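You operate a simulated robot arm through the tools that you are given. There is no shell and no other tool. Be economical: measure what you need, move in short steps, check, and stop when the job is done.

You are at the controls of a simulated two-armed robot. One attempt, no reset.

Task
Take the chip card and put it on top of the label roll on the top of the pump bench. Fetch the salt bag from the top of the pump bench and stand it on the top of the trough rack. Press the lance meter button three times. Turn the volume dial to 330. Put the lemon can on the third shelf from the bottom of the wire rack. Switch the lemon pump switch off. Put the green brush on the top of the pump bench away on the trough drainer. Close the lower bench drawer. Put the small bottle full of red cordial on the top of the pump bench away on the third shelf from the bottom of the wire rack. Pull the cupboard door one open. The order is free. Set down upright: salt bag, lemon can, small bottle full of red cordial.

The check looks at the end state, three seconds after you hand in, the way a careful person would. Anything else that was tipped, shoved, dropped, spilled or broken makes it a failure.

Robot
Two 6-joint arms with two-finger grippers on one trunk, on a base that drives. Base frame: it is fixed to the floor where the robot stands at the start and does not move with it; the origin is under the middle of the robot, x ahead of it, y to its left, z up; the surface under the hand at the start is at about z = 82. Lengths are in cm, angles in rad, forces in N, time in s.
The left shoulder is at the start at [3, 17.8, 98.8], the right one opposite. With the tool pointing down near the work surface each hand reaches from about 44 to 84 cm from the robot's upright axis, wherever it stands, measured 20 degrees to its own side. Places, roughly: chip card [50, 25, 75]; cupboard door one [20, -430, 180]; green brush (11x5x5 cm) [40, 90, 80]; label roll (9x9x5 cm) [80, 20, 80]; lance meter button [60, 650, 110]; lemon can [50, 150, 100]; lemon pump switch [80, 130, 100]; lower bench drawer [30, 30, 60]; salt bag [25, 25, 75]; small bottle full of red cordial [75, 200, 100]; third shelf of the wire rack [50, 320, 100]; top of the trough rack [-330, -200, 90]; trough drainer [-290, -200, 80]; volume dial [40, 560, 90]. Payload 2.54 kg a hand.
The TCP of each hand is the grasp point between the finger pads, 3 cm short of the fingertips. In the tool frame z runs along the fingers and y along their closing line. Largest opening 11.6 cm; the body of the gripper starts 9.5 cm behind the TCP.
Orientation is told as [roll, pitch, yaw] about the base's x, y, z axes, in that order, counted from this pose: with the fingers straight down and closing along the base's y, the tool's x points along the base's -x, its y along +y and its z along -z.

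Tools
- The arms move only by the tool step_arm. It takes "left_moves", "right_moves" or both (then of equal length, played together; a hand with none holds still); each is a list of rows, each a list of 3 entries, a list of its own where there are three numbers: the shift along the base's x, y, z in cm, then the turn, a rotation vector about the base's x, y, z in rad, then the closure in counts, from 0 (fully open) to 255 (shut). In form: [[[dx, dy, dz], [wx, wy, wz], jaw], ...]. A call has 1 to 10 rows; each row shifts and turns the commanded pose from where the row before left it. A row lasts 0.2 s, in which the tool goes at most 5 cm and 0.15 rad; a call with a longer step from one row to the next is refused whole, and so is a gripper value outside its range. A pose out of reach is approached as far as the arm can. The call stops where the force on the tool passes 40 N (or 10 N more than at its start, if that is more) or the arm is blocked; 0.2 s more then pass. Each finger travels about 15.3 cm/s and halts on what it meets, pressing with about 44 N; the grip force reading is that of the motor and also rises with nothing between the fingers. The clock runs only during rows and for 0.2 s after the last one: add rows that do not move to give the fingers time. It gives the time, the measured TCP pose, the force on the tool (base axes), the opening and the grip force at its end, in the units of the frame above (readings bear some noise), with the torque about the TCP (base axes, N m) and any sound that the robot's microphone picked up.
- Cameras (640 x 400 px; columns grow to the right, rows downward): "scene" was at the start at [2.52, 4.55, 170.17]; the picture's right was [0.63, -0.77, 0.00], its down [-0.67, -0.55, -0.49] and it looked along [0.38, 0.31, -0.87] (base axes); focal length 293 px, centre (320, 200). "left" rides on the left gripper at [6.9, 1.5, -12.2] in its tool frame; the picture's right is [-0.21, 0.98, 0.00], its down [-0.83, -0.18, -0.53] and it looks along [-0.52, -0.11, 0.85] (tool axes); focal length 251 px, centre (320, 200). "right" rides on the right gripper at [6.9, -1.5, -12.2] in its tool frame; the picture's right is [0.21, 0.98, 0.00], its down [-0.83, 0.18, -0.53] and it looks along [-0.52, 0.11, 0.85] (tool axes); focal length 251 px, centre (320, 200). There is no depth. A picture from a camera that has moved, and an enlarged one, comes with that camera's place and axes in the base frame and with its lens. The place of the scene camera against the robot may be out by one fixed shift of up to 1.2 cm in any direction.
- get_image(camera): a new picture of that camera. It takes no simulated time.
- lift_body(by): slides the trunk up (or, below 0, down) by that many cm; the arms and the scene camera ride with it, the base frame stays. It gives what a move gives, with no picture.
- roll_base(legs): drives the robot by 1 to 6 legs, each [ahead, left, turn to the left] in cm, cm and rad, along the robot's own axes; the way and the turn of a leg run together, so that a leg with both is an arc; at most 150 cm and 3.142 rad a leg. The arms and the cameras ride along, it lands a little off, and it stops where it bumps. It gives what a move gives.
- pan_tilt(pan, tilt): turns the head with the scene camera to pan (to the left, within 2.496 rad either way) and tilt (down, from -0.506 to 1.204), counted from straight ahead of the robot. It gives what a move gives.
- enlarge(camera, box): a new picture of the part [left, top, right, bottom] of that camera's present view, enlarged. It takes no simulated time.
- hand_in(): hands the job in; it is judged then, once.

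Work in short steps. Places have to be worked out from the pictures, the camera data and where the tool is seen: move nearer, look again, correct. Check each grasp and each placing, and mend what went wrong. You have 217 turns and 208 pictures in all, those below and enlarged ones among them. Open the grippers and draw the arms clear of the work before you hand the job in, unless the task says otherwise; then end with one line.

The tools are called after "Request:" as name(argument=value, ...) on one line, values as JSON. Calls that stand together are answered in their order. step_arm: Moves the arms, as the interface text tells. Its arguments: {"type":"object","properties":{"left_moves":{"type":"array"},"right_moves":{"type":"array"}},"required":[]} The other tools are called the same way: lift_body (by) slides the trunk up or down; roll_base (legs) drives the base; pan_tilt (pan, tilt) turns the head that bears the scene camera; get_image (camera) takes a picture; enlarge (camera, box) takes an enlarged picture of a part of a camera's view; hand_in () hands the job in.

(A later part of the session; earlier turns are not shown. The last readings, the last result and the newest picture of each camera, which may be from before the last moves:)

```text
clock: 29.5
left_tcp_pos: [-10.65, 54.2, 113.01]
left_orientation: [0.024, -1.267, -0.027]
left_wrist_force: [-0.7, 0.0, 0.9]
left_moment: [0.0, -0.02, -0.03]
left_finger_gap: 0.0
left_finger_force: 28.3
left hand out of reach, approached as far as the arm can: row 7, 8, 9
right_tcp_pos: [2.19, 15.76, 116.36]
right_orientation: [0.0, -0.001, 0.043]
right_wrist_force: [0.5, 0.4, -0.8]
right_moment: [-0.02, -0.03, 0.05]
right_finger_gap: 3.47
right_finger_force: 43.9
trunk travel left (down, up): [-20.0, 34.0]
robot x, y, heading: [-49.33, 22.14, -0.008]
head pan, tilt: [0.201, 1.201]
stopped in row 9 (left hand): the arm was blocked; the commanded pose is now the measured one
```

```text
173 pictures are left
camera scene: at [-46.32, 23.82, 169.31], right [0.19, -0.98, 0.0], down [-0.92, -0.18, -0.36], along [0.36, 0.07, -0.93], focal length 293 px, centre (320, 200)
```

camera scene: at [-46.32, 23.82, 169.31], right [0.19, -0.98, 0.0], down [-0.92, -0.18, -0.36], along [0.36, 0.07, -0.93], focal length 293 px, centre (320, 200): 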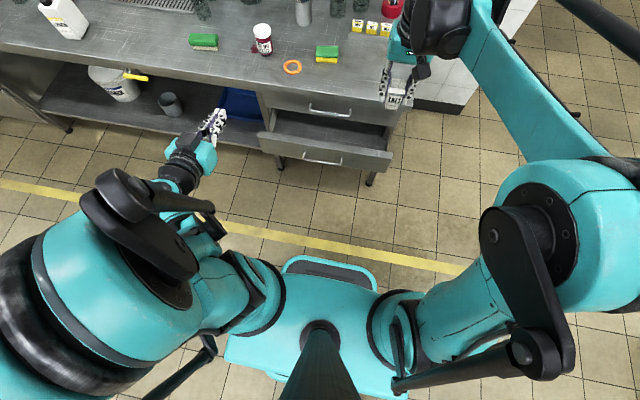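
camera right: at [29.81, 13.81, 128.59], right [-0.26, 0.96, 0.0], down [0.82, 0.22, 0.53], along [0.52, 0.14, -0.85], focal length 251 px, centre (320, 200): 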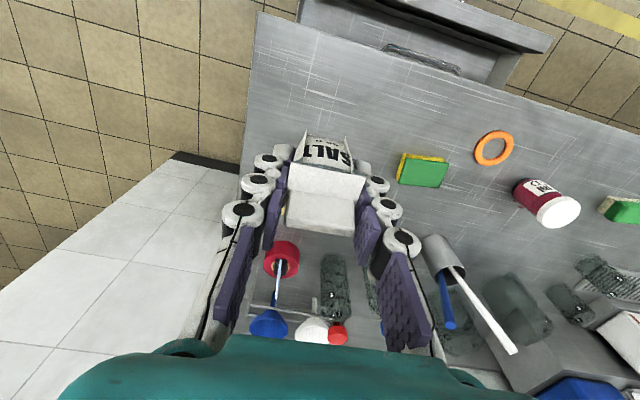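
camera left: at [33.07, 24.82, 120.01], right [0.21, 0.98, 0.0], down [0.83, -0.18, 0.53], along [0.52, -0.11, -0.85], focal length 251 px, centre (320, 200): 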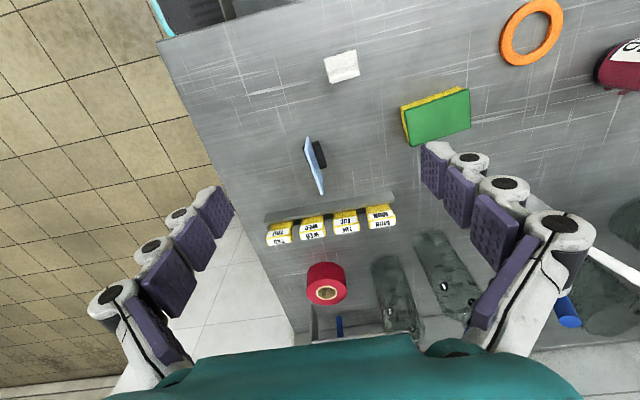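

One step was too long, so I resend it within the limit.

Request:
step_arm(left_moves=[[[4, 0, -2], [0, 0, 0], 255], [[4, 0, -2.5], [0, 0, 0], 255], [[3, -1, -3.5], [0, 0, 0], 255], [[2, -1, -4], [0, -0.1, 0], 255], [[2, -1, -4], [0, -0.1, 0], 255], [[1, -1, -4], [0, -0.1, 0], 255], [[0, -1, -4.5], [0, 0, 0], 255], [[0, -1, -4.5], [0, 0, 0], 255], [[0, -1, -4.5], [0, 0, 0], 255], [[0, -1, -4.5], [0, 0, 0], 255]])

Request:
get_image(camera="scene")

```text
clock: 31.7
left_tcp_pos: [22.35, 53.17, 104.32]
left_orientation: [0.915, -1.56, -0.915]
left_wrist_force: [-0.1, 0.5, -0.3]
left_moment: [-0.04, -0.03, 0.04]
left_finger_gap: 0.0
left_finger_force: 28.8
left hand out of reach, approached as far as the arm can: row 2, 3, 4, 5, 6, 7, 8, 9, 10
right_tcp_pos: [2.26, 15.58, 116.28]
right_orientation: [0.0, 0.001, 0.042]
right_wrist_force: [0.2, -0.1, -1.6]
right_moment: [0.0, 0.05, 0.01]
right_finger_gap: 3.46
right_finger_force: 43.8
trunk travel left (down, up): [-20.0, 34.0]
robot x, y, heading: [-49.43, 22.24, -0.007]
head pan, tilt: [0.201, 1.201]
```

```text
172 pictures are left
camera scene: at [-46.2, 23.76, 169.31], right [0.19, -0.98, 0.0], down [-0.92, -0.18, -0.36], along [0.35, 0.07, -0.93], focal length 293 px, centre (320, 200)
```

scene: 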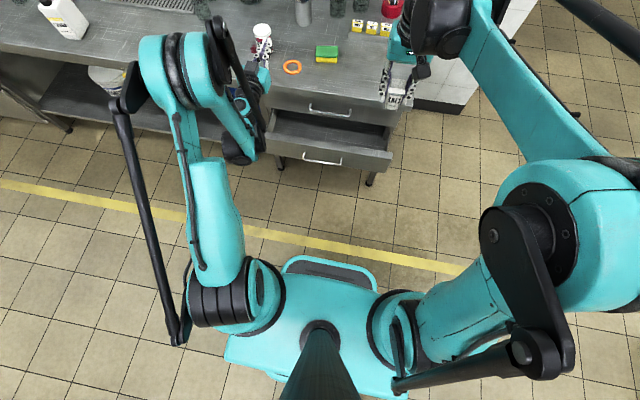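

Pointing fully forward at that height is out of reach, so I will tilt only about 45° and lower the trunk. First I turn back and retreat.

Request:
step_arm(left_moves=[[[-2, -1.2, 0], [0, 0.13, 0], 255], [[-2, -1.2, 0], [0, 0.13, 0], 255], [[-2, -1.2, 0], [0, 0.13, 0], 255], [[-2, -1.2, 0], [0, 0.13, 0], 255], [[-2, -1.2, 0], [0, 0.13, 0], 255], [[-2, -1.2, 0], [0, 0.13, 0], 255]])

Request:
lift_body(by=-18)

Request:
get_image(camera="left")

```text
clock: 33.1
left_tcp_pos: [10.4, 45.94, 104.42]
left_orientation: [0.008, -0.785, -0.012]
left_wrist_force: [-0.3, 0.2, 0.2]
left_moment: [-0.01, 0.0, 0.0]
left_finger_gap: 0.0
left_finger_force: 28.2
right_tcp_pos: [2.06, 15.54, 116.44]
right_orientation: [0.001, -0.001, 0.045]
right_wrist_force: [-0.4, 0.0, -0.7]
right_moment: [0.02, -0.01, -0.01]
right_finger_gap: 3.47
right_finger_force: 44.2
trunk travel left (down, up): [-20.0, 34.0]
robot x, y, heading: [-49.28, 22.4, -0.004]
head pan, tilt: [0.201, 1.201]
```

```text
clock: 35.1
left_tcp_pos: [10.53, 46.06, 86.44]
left_orientation: [0.007, -0.787, -0.011]
left_wrist_force: [0.6, 0.4, 0.3]
left_moment: [-0.01, 0.02, 0.01]
left_finger_gap: 0.0
left_finger_force: 28.4
right_tcp_pos: [2.12, 15.58, 98.37]
right_orientation: [-0.001, -0.002, 0.044]
right_wrist_force: [-0.3, -0.4, 0.2]
right_moment: [0.0, -0.05, -0.03]
right_finger_gap: 3.47
right_finger_force: 44.2
trunk travel left (down, up): [-2.0, 52.0]
robot x, y, heading: [-49.37, 22.14, -0.01]
head pan, tilt: [0.201, 1.201]
```

```text
171 pictures are left
camera left: at [-2.93, 47.69, 90.05], right [0.16, 0.97, 0.16], down [0.2, -0.19, 0.96], along [0.97, -0.12, -0.23], focal length 251 px, centre (320, 200)
```

left: 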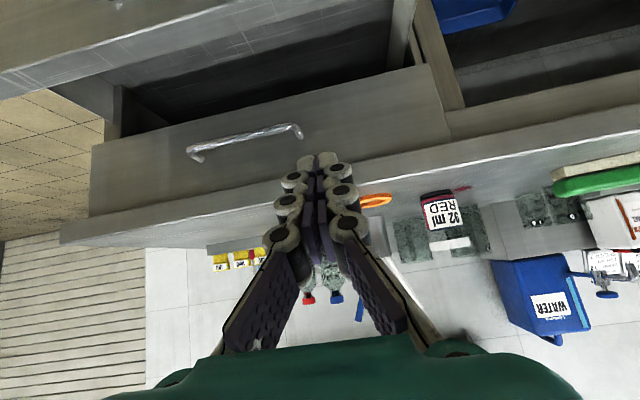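

The tilt holds. I lower the hand in front of the drawer panel.

Request:
step_arm(left_moves=[[[0, 0, -4], [0, 0, 0], 255], [[0, 0, -4], [0, 0, 0], 255], [[0, 0, -4], [0, 0, 0], 255], [[0, 0, -4], [0, 0, 0], 255], [[0, 0, -4], [0, 0, 0], 255]])

Request:
get_image(camera="left")

Request:
get_image(camera="scene")

```text
clock: 36.3
left_tcp_pos: [15.34, 46.71, 70.89]
left_orientation: [0.01, -0.784, -0.014]
left_wrist_force: [-0.3, -0.7, -0.8]
left_moment: [0.0, 0.0, -0.01]
left_finger_gap: 0.0
left_finger_force: 28.4
left hand out of reach, approached as far as the arm can: row 3, 4, 5
right_tcp_pos: [2.22, 15.69, 98.3]
right_orientation: [0.0, 0.001, 0.044]
right_wrist_force: [0.0, -1.2, 0.1]
right_moment: [-0.04, 0.0, 0.0]
right_finger_gap: 3.48
right_finger_force: 44.1
trunk travel left (down, up): [-2.0, 52.0]
robot x, y, heading: [-49.39, 22.06, -0.011]
head pan, tilt: [0.201, 1.201]
```

```text
170 pictures are left
camera left: at [1.82, 48.32, 74.42], right [0.16, 0.97, 0.16], down [0.21, -0.19, 0.96], along [0.97, -0.12, -0.23], focal length 251 px, centre (320, 200)
```

left: 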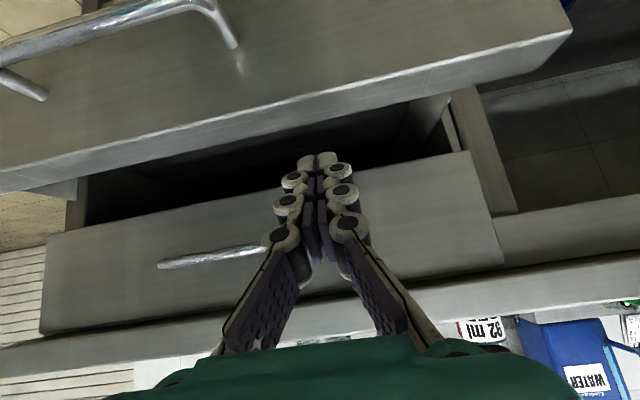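

```text
169 pictures are left
camera scene: at [-46.32, 23.74, 151.31], right [0.19, -0.98, 0.0], down [-0.92, -0.18, -0.36], along [0.36, 0.07, -0.93], focal length 293 px, centre (320, 200)
```

scene: 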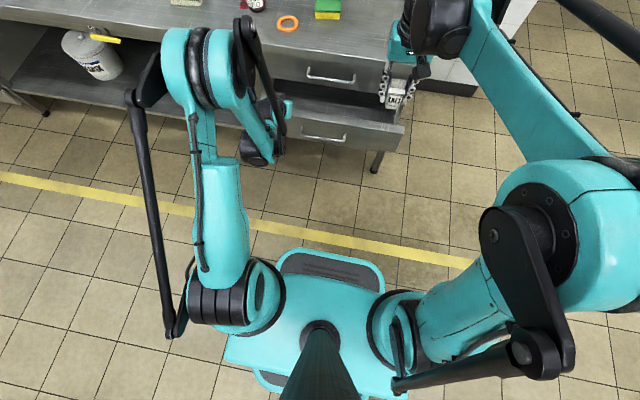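

The rim is lower than thought, at z≈62.5, and the arm is too close in. I back off 15 cm more, then reach forward and down.

Request:
roll_base(legs=[[-16, 0, 0]])

Request:
step_arm(left_moves=[[[3, 0, -3], [0, 0, 0], 255], [[3, 0, -3], [0, 0, 0], 255], [[2, 0, -3], [0, 0, 0], 255], [[2, 0, -3], [0, 0, 0], 255], [[1, 0, -2], [0, 0, 0], 255]])

Request:
get_image(camera="left")

```text
clock: 37.7
left_tcp_pos: [-0.73, 46.76, 70.87]
left_orientation: [0.008, -0.786, -0.012]
left_wrist_force: [-0.5, -0.6, -0.1]
left_moment: [-0.03, -0.02, 0.03]
left_finger_gap: 0.03
left_finger_force: 28.9
right_tcp_pos: [-13.73, 15.69, 98.52]
right_orientation: [0.0, -0.001, 0.044]
right_wrist_force: [0.2, -0.6, -0.6]
right_moment: [0.0, -0.04, -0.03]
right_finger_gap: 3.48
right_finger_force: 44.4
trunk travel left (down, up): [-2.0, 52.0]
robot x, y, heading: [-65.06, 22.4, -0.008]
head pan, tilt: [0.201, 1.201]
```

```text
clock: 38.9
left_tcp_pos: [10.49, 46.79, 56.68]
left_orientation: [0.009, -0.782, -0.012]
left_wrist_force: [-0.8, 0.3, 1.1]
left_moment: [0.01, -0.03, -0.01]
left_finger_gap: 0.01
left_finger_force: 28.7
right_tcp_pos: [-13.78, 15.67, 98.28]
right_orientation: [0.0, 0.002, 0.043]
right_wrist_force: [-0.1, -0.3, 0.3]
right_moment: [-0.01, -0.01, -0.02]
right_finger_gap: 3.51
right_finger_force: 44.3
trunk travel left (down, up): [-2.0, 52.0]
robot x, y, heading: [-65.1, 22.48, -0.01]
head pan, tilt: [0.201, 1.201]
```

```text
168 pictures are left
camera left: at [-3.01, 48.4, 60.43], right [0.16, 0.97, 0.16], down [0.21, -0.19, 0.96], along [0.97, -0.12, -0.23], focal length 251 px, centre (320, 200)
```

left: 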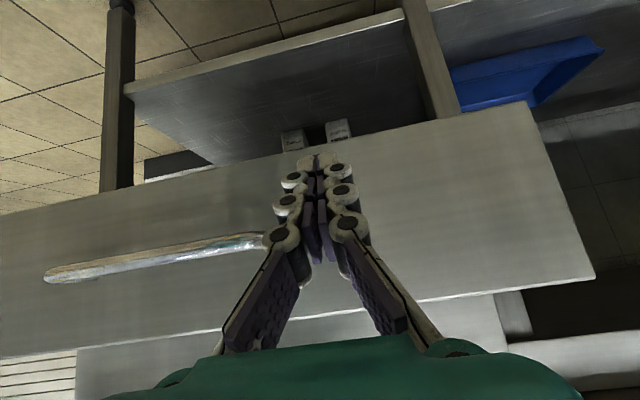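

The panel spans z 50–65. I raise the hand slightly to its middle and push forward.

Request:
step_arm(left_moves=[[[2, 0, 2], [0, 0, 0], 255], [[2, 0, 0], [0, 0, 0], 255], [[1.5, 0, 0], [0, 0, 0], 255], [[1.5, 0, 0], [0, 0, 0], 255], [[1.5, 0, 0], [0, 0, 0], 255], [[1.5, 0, 0], [0, 0, 0], 255], [[1.5, 0, 0], [0, 0, 0], 255], [[1.5, 0, 0], [0, 0, 0], 255]])

Request:
get_image(camera="left")

```text
clock: 40.7
left_tcp_pos: [22.58, 46.77, 59.96]
left_orientation: [0.01, -0.787, -0.011]
left_wrist_force: [0.7, 0.3, 0.2]
left_moment: [0.0, -0.01, -0.01]
left_finger_gap: 0.0
left_finger_force: 28.2
left hand out of reach, approached as far as the arm can: row 7, 8
right_tcp_pos: [-13.69, 15.68, 98.37]
right_orientation: [0.001, 0.0, 0.044]
right_wrist_force: [0.4, -0.2, -0.4]
right_moment: [0.0, -0.04, -0.02]
right_finger_gap: 3.47
right_finger_force: 43.8
trunk travel left (down, up): [-2.0, 52.0]
robot x, y, heading: [-65.17, 22.53, -0.008]
head pan, tilt: [0.201, 1.201]
```

```text
167 pictures are left
camera left: at [9.04, 48.39, 63.58], right [0.16, 0.97, 0.16], down [0.21, -0.19, 0.96], along [0.97, -0.12, -0.23], focal length 251 px, centre (320, 200)
```

left: 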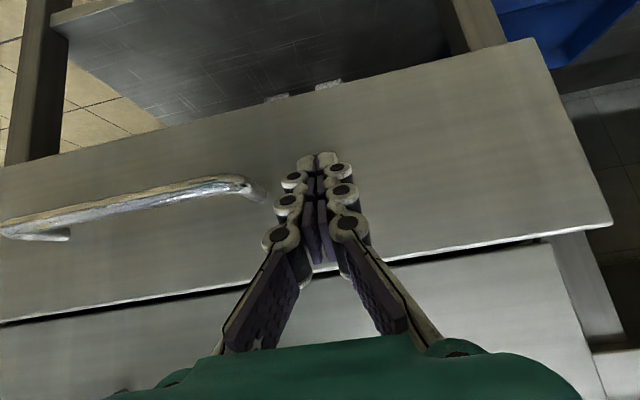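

The arm is at its reach. I push on by driving the base forward slowly.

Request:
roll_base(legs=[[5, 0, 0]])

Request:
get_image(camera="left")

Request:
get_image(camera="scene")

```text
clock: 41.6
left_tcp_pos: [27.42, 46.84, 59.83]
left_orientation: [0.008, -0.785, -0.012]
left_wrist_force: [-0.4, -0.9, 0.2]
left_moment: [-0.02, 0.0, -0.04]
left_finger_gap: 0.0
left_finger_force: 28.6
right_tcp_pos: [-8.72, 15.78, 98.33]
right_orientation: [0.001, 0.003, 0.045]
right_wrist_force: [0.1, -0.1, -0.6]
right_moment: [0.03, 0.07, 0.0]
right_finger_gap: 3.49
right_finger_force: 44.0
trunk travel left (down, up): [-2.0, 52.0]
robot x, y, heading: [-60.14, 22.51, -0.007]
head pan, tilt: [0.201, 1.201]
```

```text
166 pictures are left
camera left: at [14.03, 48.37, 63.48], right [0.16, 0.97, 0.16], down [0.21, -0.19, 0.96], along [0.97, -0.12, -0.23], focal length 251 px, centre (320, 200)
```

left: 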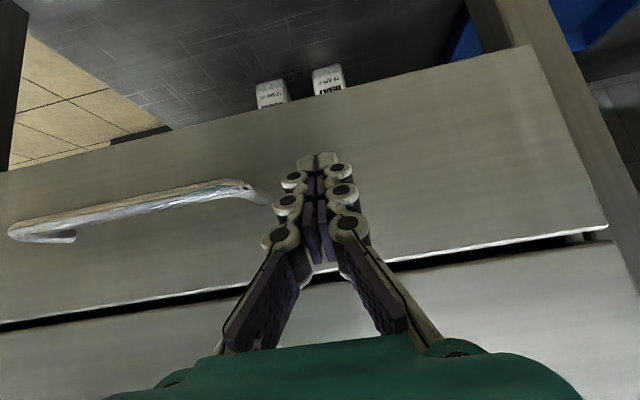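

```text
165 pictures are left
camera scene: at [-57.06, 23.82, 151.3], right [0.19, -0.98, 0.0], down [-0.92, -0.18, -0.36], along [0.35, 0.07, -0.93], focal length 293 px, centre (320, 200)
```

scene: 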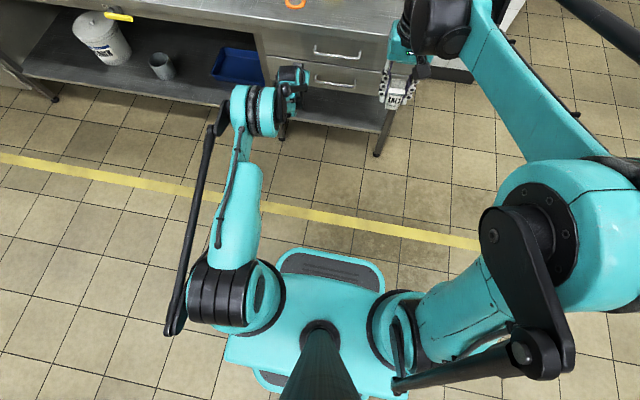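

The drawer is moving in freely. I push further in small amounts until resistance.

Request:
roll_base(legs=[[3, 0, 0]])

Request:
get_image(camera="left")

```text
clock: 42.4
left_tcp_pos: [27.93, 46.79, 59.89]
left_orientation: [0.008, -0.774, -0.01]
left_wrist_force: [-13.3, -1.4, 6.0]
left_moment: [0.0, 0.0, -0.06]
left_finger_gap: 0.61
left_finger_force: 28.8
right_tcp_pos: [-7.81, 15.8, 98.38]
right_orientation: [0.0, -0.001, 0.047]
right_wrist_force: [-0.1, 0.0, -0.5]
right_moment: [-0.01, 0.0, 0.01]
right_finger_gap: 3.44
right_finger_force: 43.8
trunk travel left (down, up): [-2.0, 52.0]
robot x, y, heading: [-59.1, 21.93, -0.004]
head pan, tilt: [0.201, 1.201]
stopped in leg 1: the force on the tool passed its limit at 92 N (the readings are from after the stop); the commanded pose is now the measured one
```

```text
164 pictures are left
camera left: at [14.54, 48.44, 63.68], right [0.16, 0.98, 0.16], down [0.22, -0.19, 0.96], along [0.96, -0.12, -0.24], focal length 251 px, centre (320, 200)
```

left: 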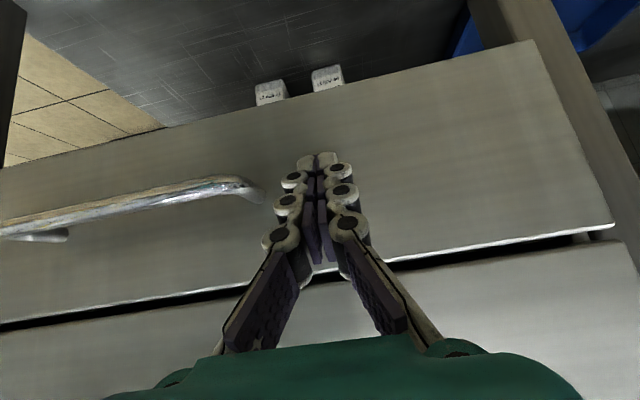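

The drawer has hit its stop and sits flush. I back away, raise the trunk, and straighten the left hand.

Request:
roll_base(legs=[[-20, 0, 0]])

Request:
lift_body(by=18)

Request:
step_arm(left_moves=[[[0, 0, 4], [0, 0.13, 0], 0], [[0, 0, 4], [0, 0.13, 0], 0], [[0, 0, 4], [0, 0.13, 0], 0], [[0, 0, 4], [0, 0.13, 0], 0], [[0, 0, 4], [0, 0.13, 0], 0], [[0, 0, 4], [0, 0.125, 0], 0], [[0, 0, 4], [0, 0, 0], 0], [[0, 0, 4], [0, 0, 0], 0]])

Request:
get_image(camera="scene")

```text
clock: 44.0
left_tcp_pos: [7.88, 47.01, 59.86]
left_orientation: [0.006, -0.774, -0.01]
left_wrist_force: [0.3, 0.0, 0.6]
left_moment: [0.0, 0.01, -0.02]
left_finger_gap: 0.0
left_finger_force: 28.8
right_tcp_pos: [-27.9, 15.91, 98.39]
right_orientation: [0.001, -0.001, 0.047]
right_wrist_force: [-0.2, 0.5, -0.5]
right_moment: [0.01, -0.05, 0.02]
right_finger_gap: 3.48
right_finger_force: 43.9
trunk travel left (down, up): [-2.0, 52.0]
robot x, y, heading: [-79.22, 22.36, -0.011]
head pan, tilt: [0.201, 1.201]
```

```text
clock: 46.0
left_tcp_pos: [8.07, 47.04, 77.84]
left_orientation: [0.006, -0.774, -0.008]
left_wrist_force: [0.8, 0.3, -0.4]
left_moment: [0.03, 0.02, 0.01]
left_finger_gap: 0.0
left_finger_force: 28.4
right_tcp_pos: [-27.82, 15.99, 116.28]
right_orientation: [0.001, -0.001, 0.048]
right_wrist_force: [0.6, -0.1, -1.5]
right_moment: [-0.04, 0.03, 0.02]
right_finger_gap: 3.48
right_finger_force: 44.3
trunk travel left (down, up): [-20.0, 34.0]
robot x, y, heading: [-79.39, 22.4, -0.005]
head pan, tilt: [0.201, 1.201]
```

```text
clock: 47.8
left_tcp_pos: [-0.65, 46.18, 106.45]
left_orientation: [0.002, 0.003, -0.006]
left_wrist_force: [-0.4, 0.4, -0.2]
left_moment: [0.03, -0.03, -0.02]
left_finger_gap: 11.63
left_finger_force: 0.0
left hand out of reach, approached as far as the arm can: row 4, 5, 6, 7, 8
right_tcp_pos: [-27.94, 15.95, 116.52]
right_orientation: [0.002, -0.002, 0.045]
right_wrist_force: [-0.6, -0.1, -0.2]
right_moment: [0.01, -0.04, -0.02]
right_finger_gap: 3.5
right_finger_force: 44.4
trunk travel left (down, up): [-20.0, 34.0]
robot x, y, heading: [-79.35, 22.55, -0.008]
head pan, tilt: [0.201, 1.201]
```

```text
163 pictures are left
camera scene: at [-76.46, 23.92, 169.31], right [0.19, -0.98, 0.0], down [-0.91, -0.18, -0.36], along [0.36, 0.07, -0.93], focal length 293 px, centre (320, 200)
```

scene: 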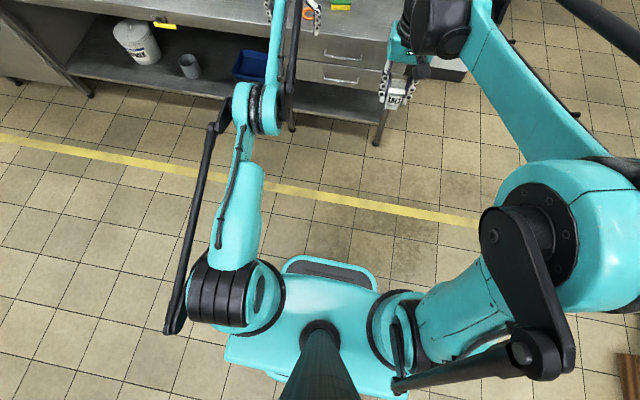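

The drawer is closed. The green brush was seen at about [43, 88]. I pull the left hand in and drive to face it.

Request:
step_arm(left_moves=[[[-4.5, 0, 1], [0, 0, 0], 0], [[-4.5, 0, 1], [0, 0, 0], 0], [[-4.5, 0, 1], [0, 0, 0], 0], [[-4.5, 0, 0], [0, 0, 0], 0], [[-4.5, 0, 0], [0, 0, 0], 0], [[-4.5, 0, 0], [0, 0, 0], 0]])

Request:
roll_base(legs=[[0, 46, 0], [60, 0, 0]])

Request:
pan_tilt(pan=0.5, tilt=0.8)

Request:
get_image(camera="scene")

Request:
get_image(camera="left")

```text
clock: 49.2
left_tcp_pos: [-12.95, 47.44, 121.34]
left_orientation: [0.003, 0.002, -0.006]
left_wrist_force: [-0.6, 0.2, 0.4]
left_moment: [0.06, -0.06, -0.02]
left_finger_gap: 11.6
left_finger_force: 0.0
left hand out of reach, approached as far as the arm can: row 1, 2, 3, 4, 5, 6
right_tcp_pos: [-27.85, 16.02, 116.44]
right_orientation: [0.0, -0.002, 0.046]
right_wrist_force: [0.2, 0.1, 0.0]
right_moment: [0.01, -0.02, 0.01]
right_finger_gap: 3.46
right_finger_force: 43.5
trunk travel left (down, up): [-20.0, 34.0]
robot x, y, heading: [-79.68, 22.63, 0.001]
head pan, tilt: [0.201, 1.201]
```

```text
clock: 55.0
left_tcp_pos: [48.01, 91.77, 121.34]
left_orientation: [0.002, 0.004, -0.014]
left_wrist_force: [-0.4, 0.3, -0.3]
left_moment: [-0.02, 0.0, -0.01]
left_finger_gap: 11.6
left_finger_force: 0.1
right_tcp_pos: [32.77, 60.28, 116.34]
right_orientation: [0.0, 0.0, 0.04]
right_wrist_force: [0.4, -0.2, -0.3]
right_moment: [-0.01, 0.02, 0.02]
right_finger_gap: 3.48
right_finger_force: 43.8
trunk travel left (down, up): [-20.0, 34.0]
robot x, y, heading: [-18.81, 67.09, -0.012]
head pan, tilt: [0.201, 1.201]
```

```text
clock: 55.8
left_tcp_pos: [48.08, 91.84, 121.38]
left_orientation: [0.002, 0.001, -0.014]
left_wrist_force: [-0.5, 0.1, -0.8]
left_moment: [-0.02, 0.0, 0.01]
left_finger_gap: 11.62
left_finger_force: 0.1
right_tcp_pos: [32.76, 60.27, 116.47]
right_orientation: [0.001, 0.0, 0.041]
right_wrist_force: [0.7, -0.4, -0.7]
right_moment: [-0.01, 0.02, -0.02]
right_finger_gap: 3.48
right_finger_force: 44.3
trunk travel left (down, up): [-20.0, 34.0]
robot x, y, heading: [-18.44, 67.23, -0.01]
head pan, tilt: [0.499, 0.799]
```

```text
162 pictures are left
camera scene: at [-14.08, 71.31, 172.08], right [0.47, -0.88, 0.0], down [-0.63, -0.34, -0.7], along [0.62, 0.33, -0.72], focal length 293 px, centre (320, 200)
```

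scene: 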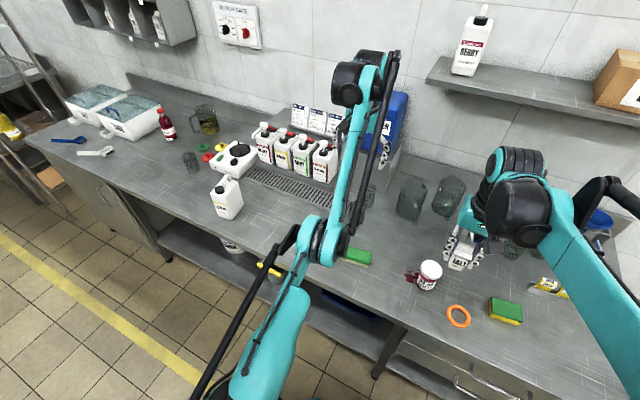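

```text
161 pictures are left
camera left: at [41.19, 93.4, 133.46], right [0.23, 0.97, 0.0], down [0.82, -0.19, 0.53], along [0.52, -0.12, -0.85], focal length 251 px, centre (320, 200)
```

left: 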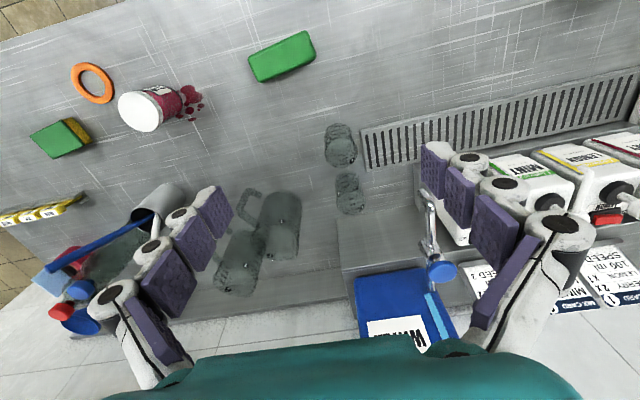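

The brush is at about [41.9, 86.7] with its long axis nearly along y. I turn the left hand by -1.45 rad, so that it closes across the 5 cm width, and come down.

Request:
step_arm(left_moves=[[[-0.6, -0.5, -1.5], [0, 0, -0.144], 0], [[-0.6, -0.5, -1.5], [0, 0, -0.144], 0], [[-0.6, -0.5, -1.5], [0, 0, -0.144], 0], [[-0.6, -0.5, -1.5], [0, 0, -0.144], 0], [[-0.6, -0.5, -1.5], [0, 0, -0.144], 0], [[-0.6, -0.5, -2], [0, 0, -0.144], 0], [[-0.6, -0.5, -2], [0, 0, -0.144], 0], [[-0.6, -0.5, -2], [0, 0, -0.144], 0], [[-0.6, -0.5, -2], [0, 0, -0.144], 0], [[-0.6, -0.5, -2], [0, 0, -0.144], 0]])

Request:
get_image(camera="left")

```text
clock: 58.0
left_tcp_pos: [53.41, 87.44, 117.0]
left_orientation: [-0.002, 0.002, -1.456]
left_wrist_force: [0.5, 0.0, -0.2]
left_moment: [-0.02, -0.01, 0.0]
left_finger_gap: 11.58
left_finger_force: 0.0
left hand out of reach, approached as far as the arm can: row 1, 2, 3, 4, 5, 6, 7, 8, 9, 10
right_tcp_pos: [32.74, 60.26, 116.5]
right_orientation: [0.001, -0.002, 0.041]
right_wrist_force: [-0.3, 0.0, -1.0]
right_moment: [0.01, 0.0, 0.01]
right_finger_gap: 3.48
right_finger_force: 43.4
trunk travel left (down, up): [-20.0, 34.0]
robot x, y, heading: [-18.45, 66.9, -0.012]
head pan, tilt: [0.499, 0.799]
```

```text
160 pictures are left
camera left: at [54.16, 94.5, 129.12], right [0.99, -0.1, 0.0], down [-0.08, -0.84, 0.53], along [-0.06, -0.53, -0.85], focal length 251 px, centre (320, 200)
```

left: 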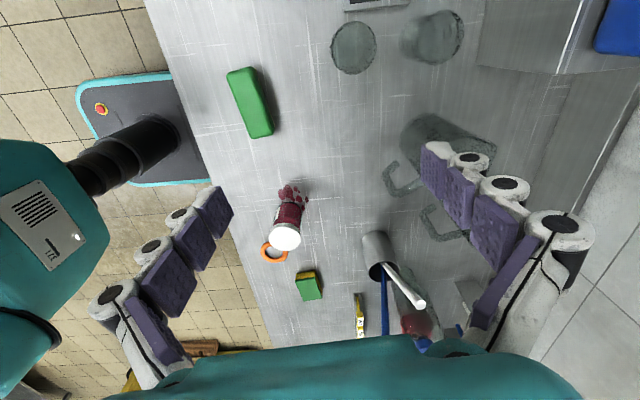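

The arm seems to have got into a different elbow configuration. I look at the left arm itself.

Request:
pan_tilt(pan=0.9, tilt=1.15)

Request:
get_image(camera="scene")

Request:
get_image(camera="right")

```text
clock: 58.9
left_tcp_pos: [53.36, 87.41, 117.01]
left_orientation: [-0.003, 0.003, -1.453]
left_wrist_force: [-0.5, 1.1, 0.9]
left_moment: [0.0, -0.01, 0.01]
left_finger_gap: 11.59
left_finger_force: 0.1
right_tcp_pos: [32.68, 60.25, 116.36]
right_orientation: [0.001, 0.0, 0.039]
right_wrist_force: [0.9, -0.4, -1.3]
right_moment: [0.01, 0.02, -0.02]
right_finger_gap: 3.49
right_finger_force: 44.1
trunk travel left (down, up): [-20.0, 34.0]
robot x, y, heading: [-18.87, 67.3, -0.011]
head pan, tilt: [0.901, 1.15]
```

```text
159 pictures are left
camera scene: at [-17.44, 72.16, 169.6], right [0.78, -0.63, 0.0], down [-0.58, -0.71, -0.41], along [0.26, 0.32, -0.91], focal length 293 px, centre (320, 200)
```

scene: 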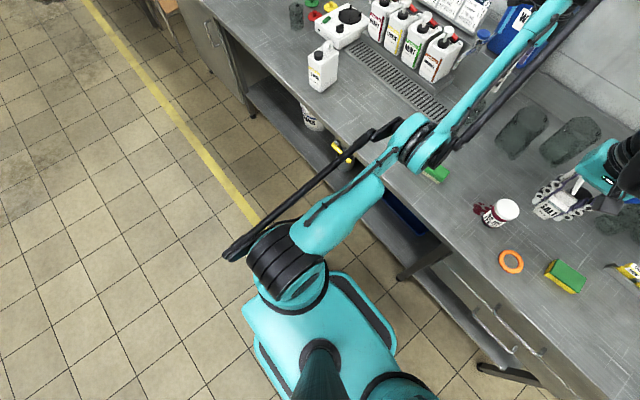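

```text
158 pictures are left
camera right: at [25.93, 58.53, 128.53], right [-0.25, 0.97, 0.0], down [0.82, 0.22, 0.53], along [0.52, 0.14, -0.85], focal length 251 px, centre (320, 200)
```

right: 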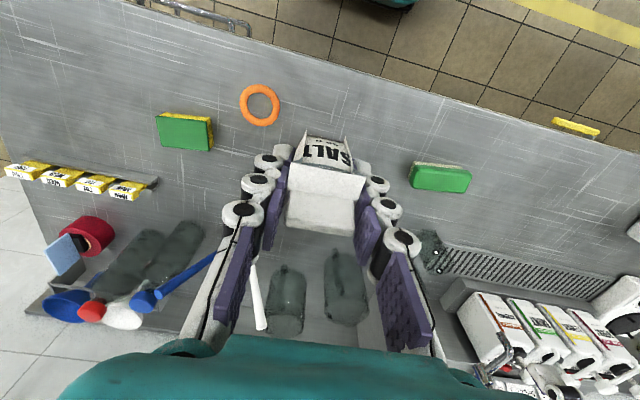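

The left arm has flipped to an elbow-down branch, which restricts it. I back away into free space, then stretch it out straight and bring it back to recover the original branch.

Request:
roll_base(legs=[[-70, 0, 0]])

Request:
step_arm(left_moves=[[[3, 1, 0], [0, 0, 0.145], 0], [[3, 1, 0], [0, 0, 0.145], 0], [[3, 1, 0], [0, 0, 0.145], 0], [[3, 1, 0], [0, 0, 0.145], 0], [[3, 1, 0], [0, 0, 0.145], 0], [[3, 1, 0], [0, 0, 0.145], 0], [[3, 1, 0], [0, 0, 0.145], 0], [[3, 1, 0], [0, 0, 0.145], 0], [[3, 1, 0], [0, 0, 0.145], 0], [[3, 1, 0], [0, 0, 0.145], 0]])

Request:
get_image(camera="scene")

```text
clock: 62.7
left_tcp_pos: [-16.41, 88.41, 117.14]
left_orientation: [0.001, 0.002, -1.448]
left_wrist_force: [-0.1, -0.1, -0.1]
left_moment: [0.03, 0.01, 0.02]
left_finger_gap: 11.6
left_finger_force: 0.1
right_tcp_pos: [-36.79, 61.16, 116.4]
right_orientation: [0.0, 0.0, 0.042]
right_wrist_force: [-1.1, -0.1, -0.4]
right_moment: [0.0, -0.03, -0.03]
right_finger_gap: 3.47
right_finger_force: 43.9
trunk travel left (down, up): [-20.0, 34.0]
robot x, y, heading: [-88.5, 68.11, -0.008]
head pan, tilt: [0.901, 1.15]
```

```text
clock: 64.9
left_tcp_pos: [-11.09, 95.51, 109.0]
left_orientation: [0.0, 0.003, 0.001]
left_wrist_force: [-0.2, -0.4, 0.0]
left_moment: [-0.03, -0.01, -0.01]
left_finger_gap: 11.61
left_finger_force: 0.1
left hand out of reach, approached as far as the arm can: row 2, 3, 4, 5, 6, 7, 8, 9, 10
right_tcp_pos: [-36.86, 61.33, 116.25]
right_orientation: [-0.002, 0.001, 0.043]
right_wrist_force: [-0.6, 1.0, -0.8]
right_moment: [-0.04, -0.03, 0.0]
right_finger_gap: 3.46
right_finger_force: 44.5
trunk travel left (down, up): [-20.0, 34.0]
robot x, y, heading: [-88.19, 67.81, -0.013]
head pan, tilt: [0.901, 1.15]
```

```text
157 pictures are left
camera scene: at [-87.02, 72.99, 169.59], right [0.78, -0.63, 0.0], down [-0.57, -0.71, -0.41], along [0.26, 0.32, -0.91], focal length 293 px, centre (320, 200)
```

scene: 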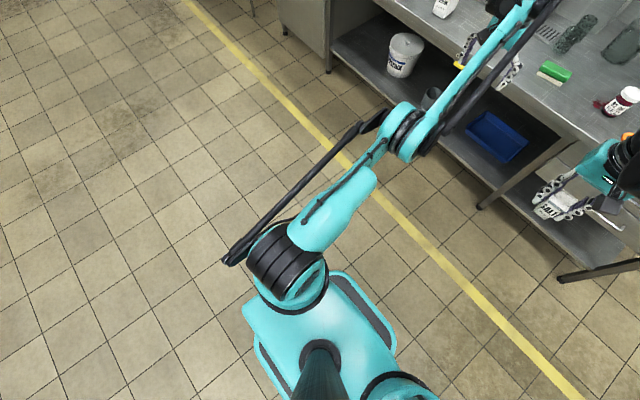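

The arm lies on the stretched boundary with the wrist at its limit. Tilting the fingers backward should force the elbow through straight to the upper side, so I try that while drawing in.

Request:
step_arm(left_moves=[[[0, 0, 0], [0, 0.14, 0], 0], [[0, 0, 0], [0, 0.14, 0], 0], [[-2, 0, 0], [0, 0.14, 0], 0], [[-3, 0, 0], [0, 0.14, 0], 0], [[-3, 0, 0], [0, 0.14, 0], 0], [[-3, 0, 0], [0, 0, 0], 0], [[-3, 0, 0], [0, 0, 0], 0], [[-3, 0, 0], [0, 0, 0], 0]])

Request:
get_image(camera="scene")

```text
clock: 66.7
left_tcp_pos: [-23.41, 96.87, 113.98]
left_orientation: [0.018, 0.446, -0.001]
left_wrist_force: [0.1, 0.2, -0.1]
left_moment: [-0.02, -0.01, -0.02]
left_finger_gap: 11.6
left_finger_force: 0.1
left hand out of reach, approached as far as the arm can: row 1, 2, 4, 5, 6, 7, 8
right_tcp_pos: [-36.91, 61.27, 116.41]
right_orientation: [0.0, 0.001, 0.044]
right_wrist_force: [0.4, 0.6, -0.5]
right_moment: [0.0, -0.03, 0.03]
right_finger_gap: 3.49
right_finger_force: 44.2
trunk travel left (down, up): [-20.0, 34.0]
robot x, y, heading: [-88.22, 67.88, -0.014]
head pan, tilt: [0.901, 1.15]
```

```text
156 pictures are left
camera scene: at [-87.09, 72.97, 169.6], right [0.78, -0.63, 0.0], down [-0.57, -0.71, -0.41], along [0.26, 0.32, -0.91], focal length 293 px, centre (320, 200)
```

scene: 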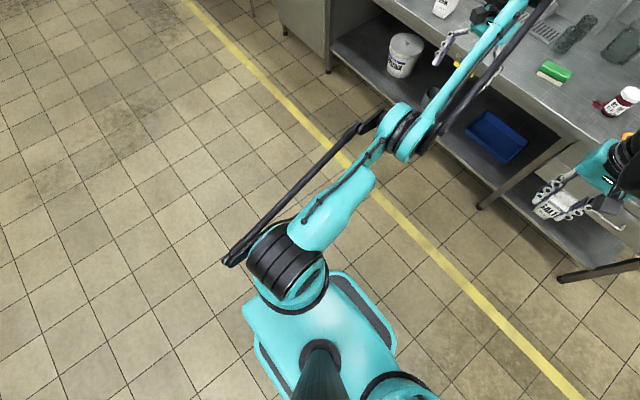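

It is still on the same branch. I lower the hand so the straight arm is level, where the wrist is less constrained, and draw in.

Request:
step_arm(left_moves=[[[0, 0, -4], [0, 0, 0], 0], [[0, 0, -4], [0, 0, 0], 0], [[0, 0, -4], [0, 0, 0], 0], [[0, 0, -4], [0, 0, 0], 0], [[0, 0, -4], [0, 0, 0], 0], [[-3, 0, -2], [0, 0, 0], 0], [[-4, 0, 0], [0, 0, 0], 0], [[-4, 0, 0], [0, 0, 0], 0], [[-4, 0, 0], [0, 0, 0], 0]])

Request:
get_image(camera="scene")

```text
clock: 68.7
left_tcp_pos: [-34.74, 97.38, 93.48]
left_orientation: [0.017, 0.445, 0.0]
left_wrist_force: [-0.7, -0.5, -0.2]
left_moment: [-0.02, -0.01, 0.01]
left_finger_gap: 11.59
left_finger_force: 0.0
left hand out of reach, approached as far as the arm can: row 1, 2, 3
right_tcp_pos: [-36.93, 61.17, 116.45]
right_orientation: [0.001, -0.002, 0.043]
right_wrist_force: [-0.3, -0.2, -0.6]
right_moment: [0.0, -0.02, 0.03]
right_finger_gap: 3.5
right_finger_force: 43.9
trunk travel left (down, up): [-20.0, 34.0]
robot x, y, heading: [-88.27, 67.8, -0.011]
head pan, tilt: [0.901, 1.15]
```

```text
155 pictures are left
camera scene: at [-87.24, 72.94, 169.6], right [0.78, -0.63, 0.0], down [-0.57, -0.71, -0.41], along [0.26, 0.32, -0.91], focal length 293 px, centre (320, 200)
```

scene: 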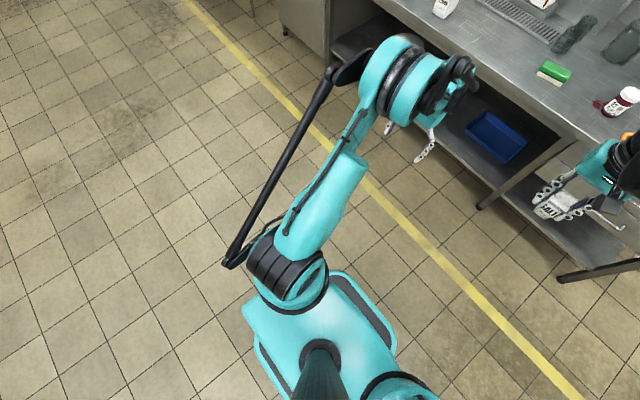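

The elbow is up again. I straighten the fingers and raise the hand.

Request:
step_arm(left_moves=[[[0, 0, 2], [0, -0.11, 0], 0], [[0, 0, 4], [0, -0.11, 0], 0], [[0, 0, 4], [0, -0.11, 0], 0], [[0, 0, 4], [0, -0.11, 0], 0], [[0, 0, 4], [0, 0, 0], 0]])

Request:
roll_base(legs=[[65, 0, 0.011]])

Request:
get_image(camera="left")

```text
clock: 69.9
left_tcp_pos: [-34.28, 97.48, 111.7]
left_orientation: [0.019, 0.005, -0.001]
left_wrist_force: [-0.6, -0.2, 0.1]
left_moment: [0.0, 0.0, -0.01]
left_finger_gap: 11.58
left_finger_force: 0.1
right_tcp_pos: [-36.81, 61.31, 116.35]
right_orientation: [0.0, 0.0, 0.043]
right_wrist_force: [-0.1, -1.0, -0.6]
right_moment: [0.01, -0.04, -0.03]
right_finger_gap: 3.47
right_finger_force: 43.7
trunk travel left (down, up): [-20.0, 34.0]
robot x, y, heading: [-88.47, 67.81, -0.011]
head pan, tilt: [0.901, 1.15]
```

```text
clock: 73.5
left_tcp_pos: [30.05, 97.12, 111.55]
left_orientation: [0.021, 0.007, 0.003]
left_wrist_force: [-0.8, 0.7, -0.1]
left_moment: [-0.01, 0.02, -0.01]
left_finger_gap: 11.61
left_finger_force: 0.0
right_tcp_pos: [27.57, 60.94, 116.29]
right_orientation: [-0.001, 0.0, 0.048]
right_wrist_force: [0.3, 0.0, -0.3]
right_moment: [0.0, 0.01, -0.01]
right_finger_gap: 3.48
right_finger_force: 44.1
trunk travel left (down, up): [-20.0, 34.0]
robot x, y, heading: [-24.05, 67.69, -0.008]
head pan, tilt: [0.901, 1.15]
```

```text
154 pictures are left
camera left: at [23.22, 98.47, 123.74], right [0.21, 0.98, 0.02], down [0.83, -0.19, 0.52], along [0.52, -0.1, -0.85], focal length 251 px, centre (320, 200)
```

left: 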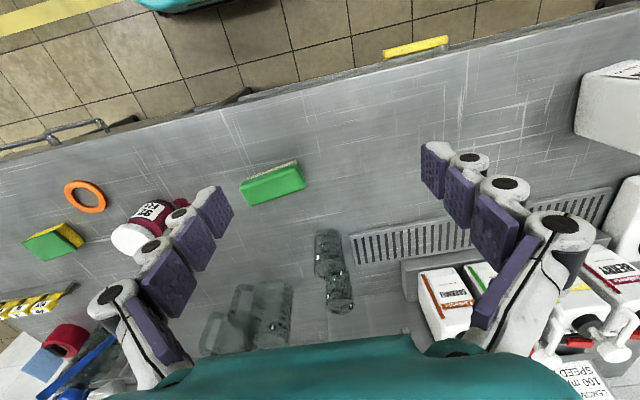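

The brush is at [41.2, 87.0]. I turn the hand by -1.48 while moving above it.

Request:
step_arm(left_moves=[[[1.1, -1, -1], [-0.02, 0, -0.148], 0], [[1.1, -1, -1], [0, 0, -0.148], 0], [[1.1, -1, -1], [0, 0, -0.148], 0], [[1.1, -1, -1], [0, 0, -0.148], 0], [[1.1, -1, -1], [0, 0, -0.148], 0], [[1.1, -1, -1], [0, 0, -0.148], 0], [[1.1, -1, -1], [0, 0, -0.148], 0], [[1.1, -1, -1], [0, 0, -0.148], 0], [[1.1, -1, -1.5], [0, 0, -0.148], 0], [[1.1, -1, -1.5], [0, 0, -0.148], 0]])

Request:
get_image(camera="left")

```text
clock: 75.7
left_tcp_pos: [41.07, 87.16, 100.51]
left_orientation: [-0.001, 0.005, -1.48]
left_wrist_force: [0.1, -0.3, -0.2]
left_moment: [0.01, -0.02, 0.0]
left_finger_gap: 11.6
left_finger_force: 0.1
right_tcp_pos: [27.54, 60.85, 116.32]
right_orientation: [0.0, 0.001, 0.047]
right_wrist_force: [-0.9, -0.2, -0.6]
right_moment: [-0.01, 0.03, 0.0]
right_finger_gap: 3.47
right_finger_force: 43.8
trunk travel left (down, up): [-20.0, 34.0]
robot x, y, heading: [-23.93, 67.62, -0.002]
head pan, tilt: [0.901, 1.15]
```

```text
153 pictures are left
camera left: at [41.96, 94.16, 112.66], right [0.99, -0.13, 0.0], down [-0.1, -0.84, 0.53], along [-0.07, -0.53, -0.85], focal length 251 px, centre (320, 200)
```

left: 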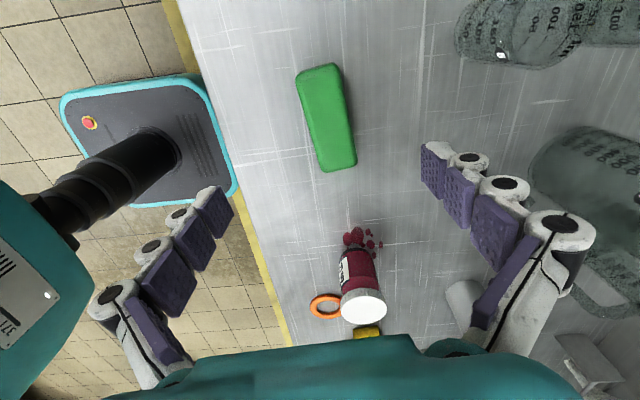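

The brush centre is at [41.7, 87.5]. I correct slightly, go down and close.

Request:
step_arm(left_moves=[[[0.5, 0.3, -4], [0, 0, 0.04], 0], [[0, 0, -4], [0, 0, 0], 0], [[0, 0, -4], [0, 0, 0], 0], [[0, 0, -2.5], [0, 0, 0], 0], [[0, 0, 0], [0, 0, 0], 180], [[0, 0, 0], [0, 0, 0], 180], [[0, 0, 0], [0, 0, 0], 180], [[0, 0, 0], [0, 0, 0], 180]])

Request:
get_image(camera="left")

```text
clock: 77.5
left_tcp_pos: [41.47, 87.46, 86.11]
left_orientation: [-0.001, 0.006, -1.439]
left_wrist_force: [-0.9, -0.2, -0.2]
left_moment: [0.02, 0.09, 0.03]
left_finger_gap: 4.35
left_finger_force: 44.2
right_tcp_pos: [27.49, 60.95, 116.41]
right_orientation: [0.0, 0.0, 0.047]
right_wrist_force: [-0.7, -0.6, -0.9]
right_moment: [0.04, 0.02, 0.01]
right_finger_gap: 3.49
right_finger_force: 44.3
trunk travel left (down, up): [-20.0, 34.0]
robot x, y, heading: [-24.22, 67.34, -0.002]
head pan, tilt: [0.901, 1.15]
```

```text
152 pictures are left
camera left: at [42.07, 94.51, 98.34], right [1.0, -0.08, 0.0], down [-0.07, -0.84, 0.53], along [-0.05, -0.53, -0.85], focal length 251 px, centre (320, 200)
```

left: 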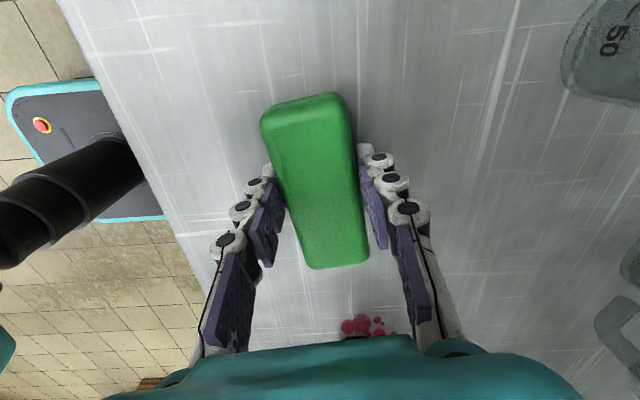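

The brush is held. I lift it, draw the arms in, back away, and look toward the trough area.

Request:
step_arm(left_moves=[[[0, 0, 2], [0, 0, 0], 180], [[0, 0, 4], [0, 0, 0], 180], [[0, 0, 4], [0, 0, 0], 180], [[0, 0, 4], [0, 0, 0], 180], [[-3, 0, 4], [0, 0, 0], 180], [[-4, 0, 3], [0, 0, 0], 180], [[-3, 0, 2], [0, 0, 0], 180]])

Request:
roll_base(legs=[[-80, 0, 0], [0, 0, 2.4]])

Request:
pan_tilt(pan=0.5, tilt=0.45)

Request:
get_image(camera="scene")

```text
clock: 79.1
left_tcp_pos: [31.3, 87.27, 108.98]
left_orientation: [0.0, 0.005, -1.439]
left_wrist_force: [-0.2, -0.7, -0.8]
left_moment: [0.04, -0.01, -0.02]
left_finger_gap: 4.34
left_finger_force: 43.6
right_tcp_pos: [27.43, 60.85, 116.25]
right_orientation: [-0.001, -0.002, 0.047]
right_wrist_force: [-0.9, -0.1, -0.3]
right_moment: [-0.01, -0.04, -0.01]
right_finger_gap: 3.51
right_finger_force: 44.0
trunk travel left (down, up): [-20.0, 34.0]
robot x, y, heading: [-23.83, 67.6, -0.003]
head pan, tilt: [0.901, 1.15]
```

```text
clock: 89.2
left_tcp_pos: [-159.54, 87.42, 108.88]
left_orientation: [-0.002, 0.005, 1.009]
left_wrist_force: [-0.1, -0.2, -0.8]
left_moment: [-0.02, -0.01, 0.0]
left_finger_gap: 4.34
left_finger_force: 44.1
right_tcp_pos: [-139.85, 105.14, 116.31]
right_orientation: [-0.002, 0.0, 2.494]
right_wrist_force: [-0.5, 0.0, -1.1]
right_moment: [-0.03, 0.01, 0.0]
right_finger_gap: 3.47
right_finger_force: 43.9
trunk travel left (down, up): [-20.0, 34.0]
robot x, y, heading: [-104.15, 66.72, 2.441]
head pan, tilt: [0.901, 1.15]
```

```text
clock: 90.2
left_tcp_pos: [-159.63, 87.42, 108.86]
left_orientation: [0.0, 0.005, 1.009]
left_wrist_force: [0.4, -0.5, -1.0]
left_moment: [0.01, 0.03, 0.02]
left_finger_gap: 4.32
left_finger_force: 44.0
right_tcp_pos: [-139.68, 105.24, 116.36]
right_orientation: [-0.001, -0.002, 2.494]
right_wrist_force: [-0.3, 0.4, -1.2]
right_moment: [-0.01, -0.02, -0.02]
right_finger_gap: 3.46
right_finger_force: 43.7
trunk travel left (down, up): [-20.0, 34.0]
robot x, y, heading: [-104.23, 67.15, 2.437]
head pan, tilt: [0.499, 0.45]
```

```text
151 pictures are left
camera scene: at [-110.75, 67.52, 175.12], right [0.2, 0.98, 0.0], down [0.43, -0.09, -0.9], along [-0.88, 0.18, -0.44], focal length 293 px, centre (320, 200)
```

scene: 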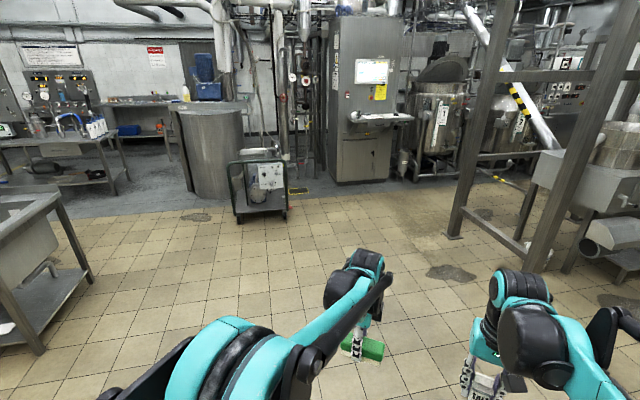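

The trough is probably the steel table at the left edge, so I pan further left.

Request:
pan_tilt(pan=1.3, tilt=0.4)

Request:
get_image(camera="scene")

```text
clock: 91.4
left_tcp_pos: [-159.73, 87.44, 108.82]
left_orientation: [-0.002, 0.004, 1.01]
left_wrist_force: [-0.5, 1.1, -1.6]
left_moment: [0.01, 0.02, -0.02]
left_finger_gap: 4.33
left_finger_force: 43.7
right_tcp_pos: [-139.85, 105.19, 116.36]
right_orientation: [0.0, 0.0, 2.494]
right_wrist_force: [0.5, 0.7, -0.9]
right_moment: [-0.02, 0.0, -0.05]
right_finger_gap: 3.48
right_finger_force: 43.7
trunk travel left (down, up): [-20.0, 34.0]
robot x, y, heading: [-104.57, 67.43, 2.446]
head pan, tilt: [1.3, 0.4]
```

```text
150 pictures are left
camera scene: at [-109.41, 60.46, 175.59], right [-0.56, 0.83, 0.0], down [0.32, 0.22, -0.92], along [-0.76, -0.52, -0.39], focal length 293 px, centre (320, 200)
```

scene: 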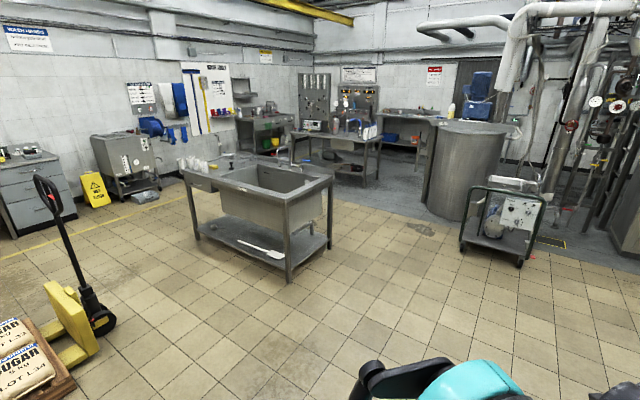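

I see the trough table in the middle and zoom in on it.

Request:
enlarge(camera="scene", box=[160, 100, 400, 290])

```text
2.11 times, centred on (280, 195) of scene
camera zoom: at [-109.41, 60.46, 175.59], right [-0.56, 0.83, 0.0], down [0.32, 0.22, -0.92], along [-0.76, -0.52, -0.39], focal length 616 px, centre (404, 210)
```

zoom: 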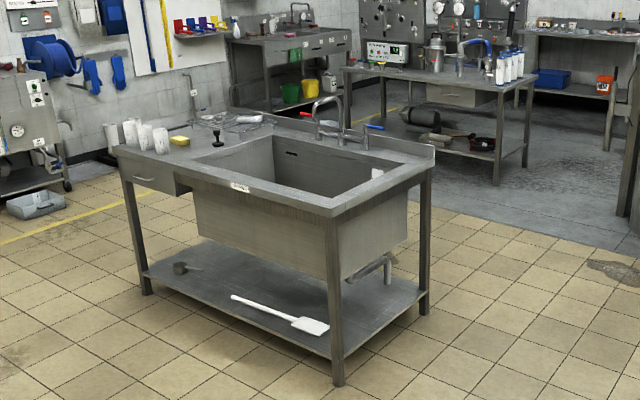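

The trough table spans x -326 to -268, y about -75 to -212, with its front facing +x. I drive to face its drainer end, staying a little back.

Request:
roll_base(legs=[[0, 0, 0.695], [95, 0, 0], [0, 130, 0], [0, 120, 0]])

Request:
pan_tilt(pan=0.1, tilt=0.7)

Request:
get_image(camera="scene")

```text
clock: 110.0
left_tcp_pos: [-270.6, -198.2, 108.86]
left_orientation: [-0.002, 0.004, 1.637]
left_wrist_force: [0.6, 0.1, -1.9]
left_moment: [-0.01, 0.01, -0.01]
left_finger_gap: 4.35
left_finger_force: 44.1
right_tcp_pos: [-264.9, -172.0, 116.42]
right_orientation: [-0.003, -0.001, 3.121]
right_wrist_force: [0.8, 0.3, -1.2]
right_moment: [0.0, -0.01, -0.04]
right_finger_gap: 3.49
right_finger_force: 43.9
trunk travel left (down, up): [-20.0, 34.0]
robot x, y, heading: [-214.0, -181.52, 3.074]
head pan, tilt: [1.3, 0.4]
```

```text
clock: 111.5
left_tcp_pos: [-270.7, -198.16, 108.91]
left_orientation: [-0.004, 0.004, 1.637]
left_wrist_force: [0.5, 0.6, -1.5]
left_moment: [-0.05, 0.0, 0.04]
left_finger_gap: 4.35
left_finger_force: 43.9
right_tcp_pos: [-265.02, -171.97, 116.45]
right_orientation: [-0.003, 0.0, 3.123]
right_wrist_force: [-0.2, 0.1, 0.3]
right_moment: [-0.02, 0.02, 0.0]
right_finger_gap: 3.47
right_finger_force: 44.3
trunk travel left (down, up): [-20.0, 34.0]
robot x, y, heading: [-214.21, -181.3, 3.07]
head pan, tilt: [0.099, 0.7]
```

```text
148 pictures are left
camera scene: at [-219.12, -181.95, 172.91], right [-0.03, 1.0, 0.0], down [0.64, 0.02, -0.76], along [-0.76, -0.02, -0.64], focal length 293 px, centre (320, 200)
```

scene: 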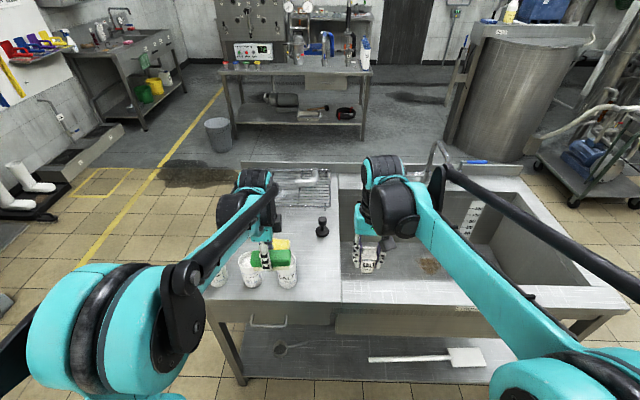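

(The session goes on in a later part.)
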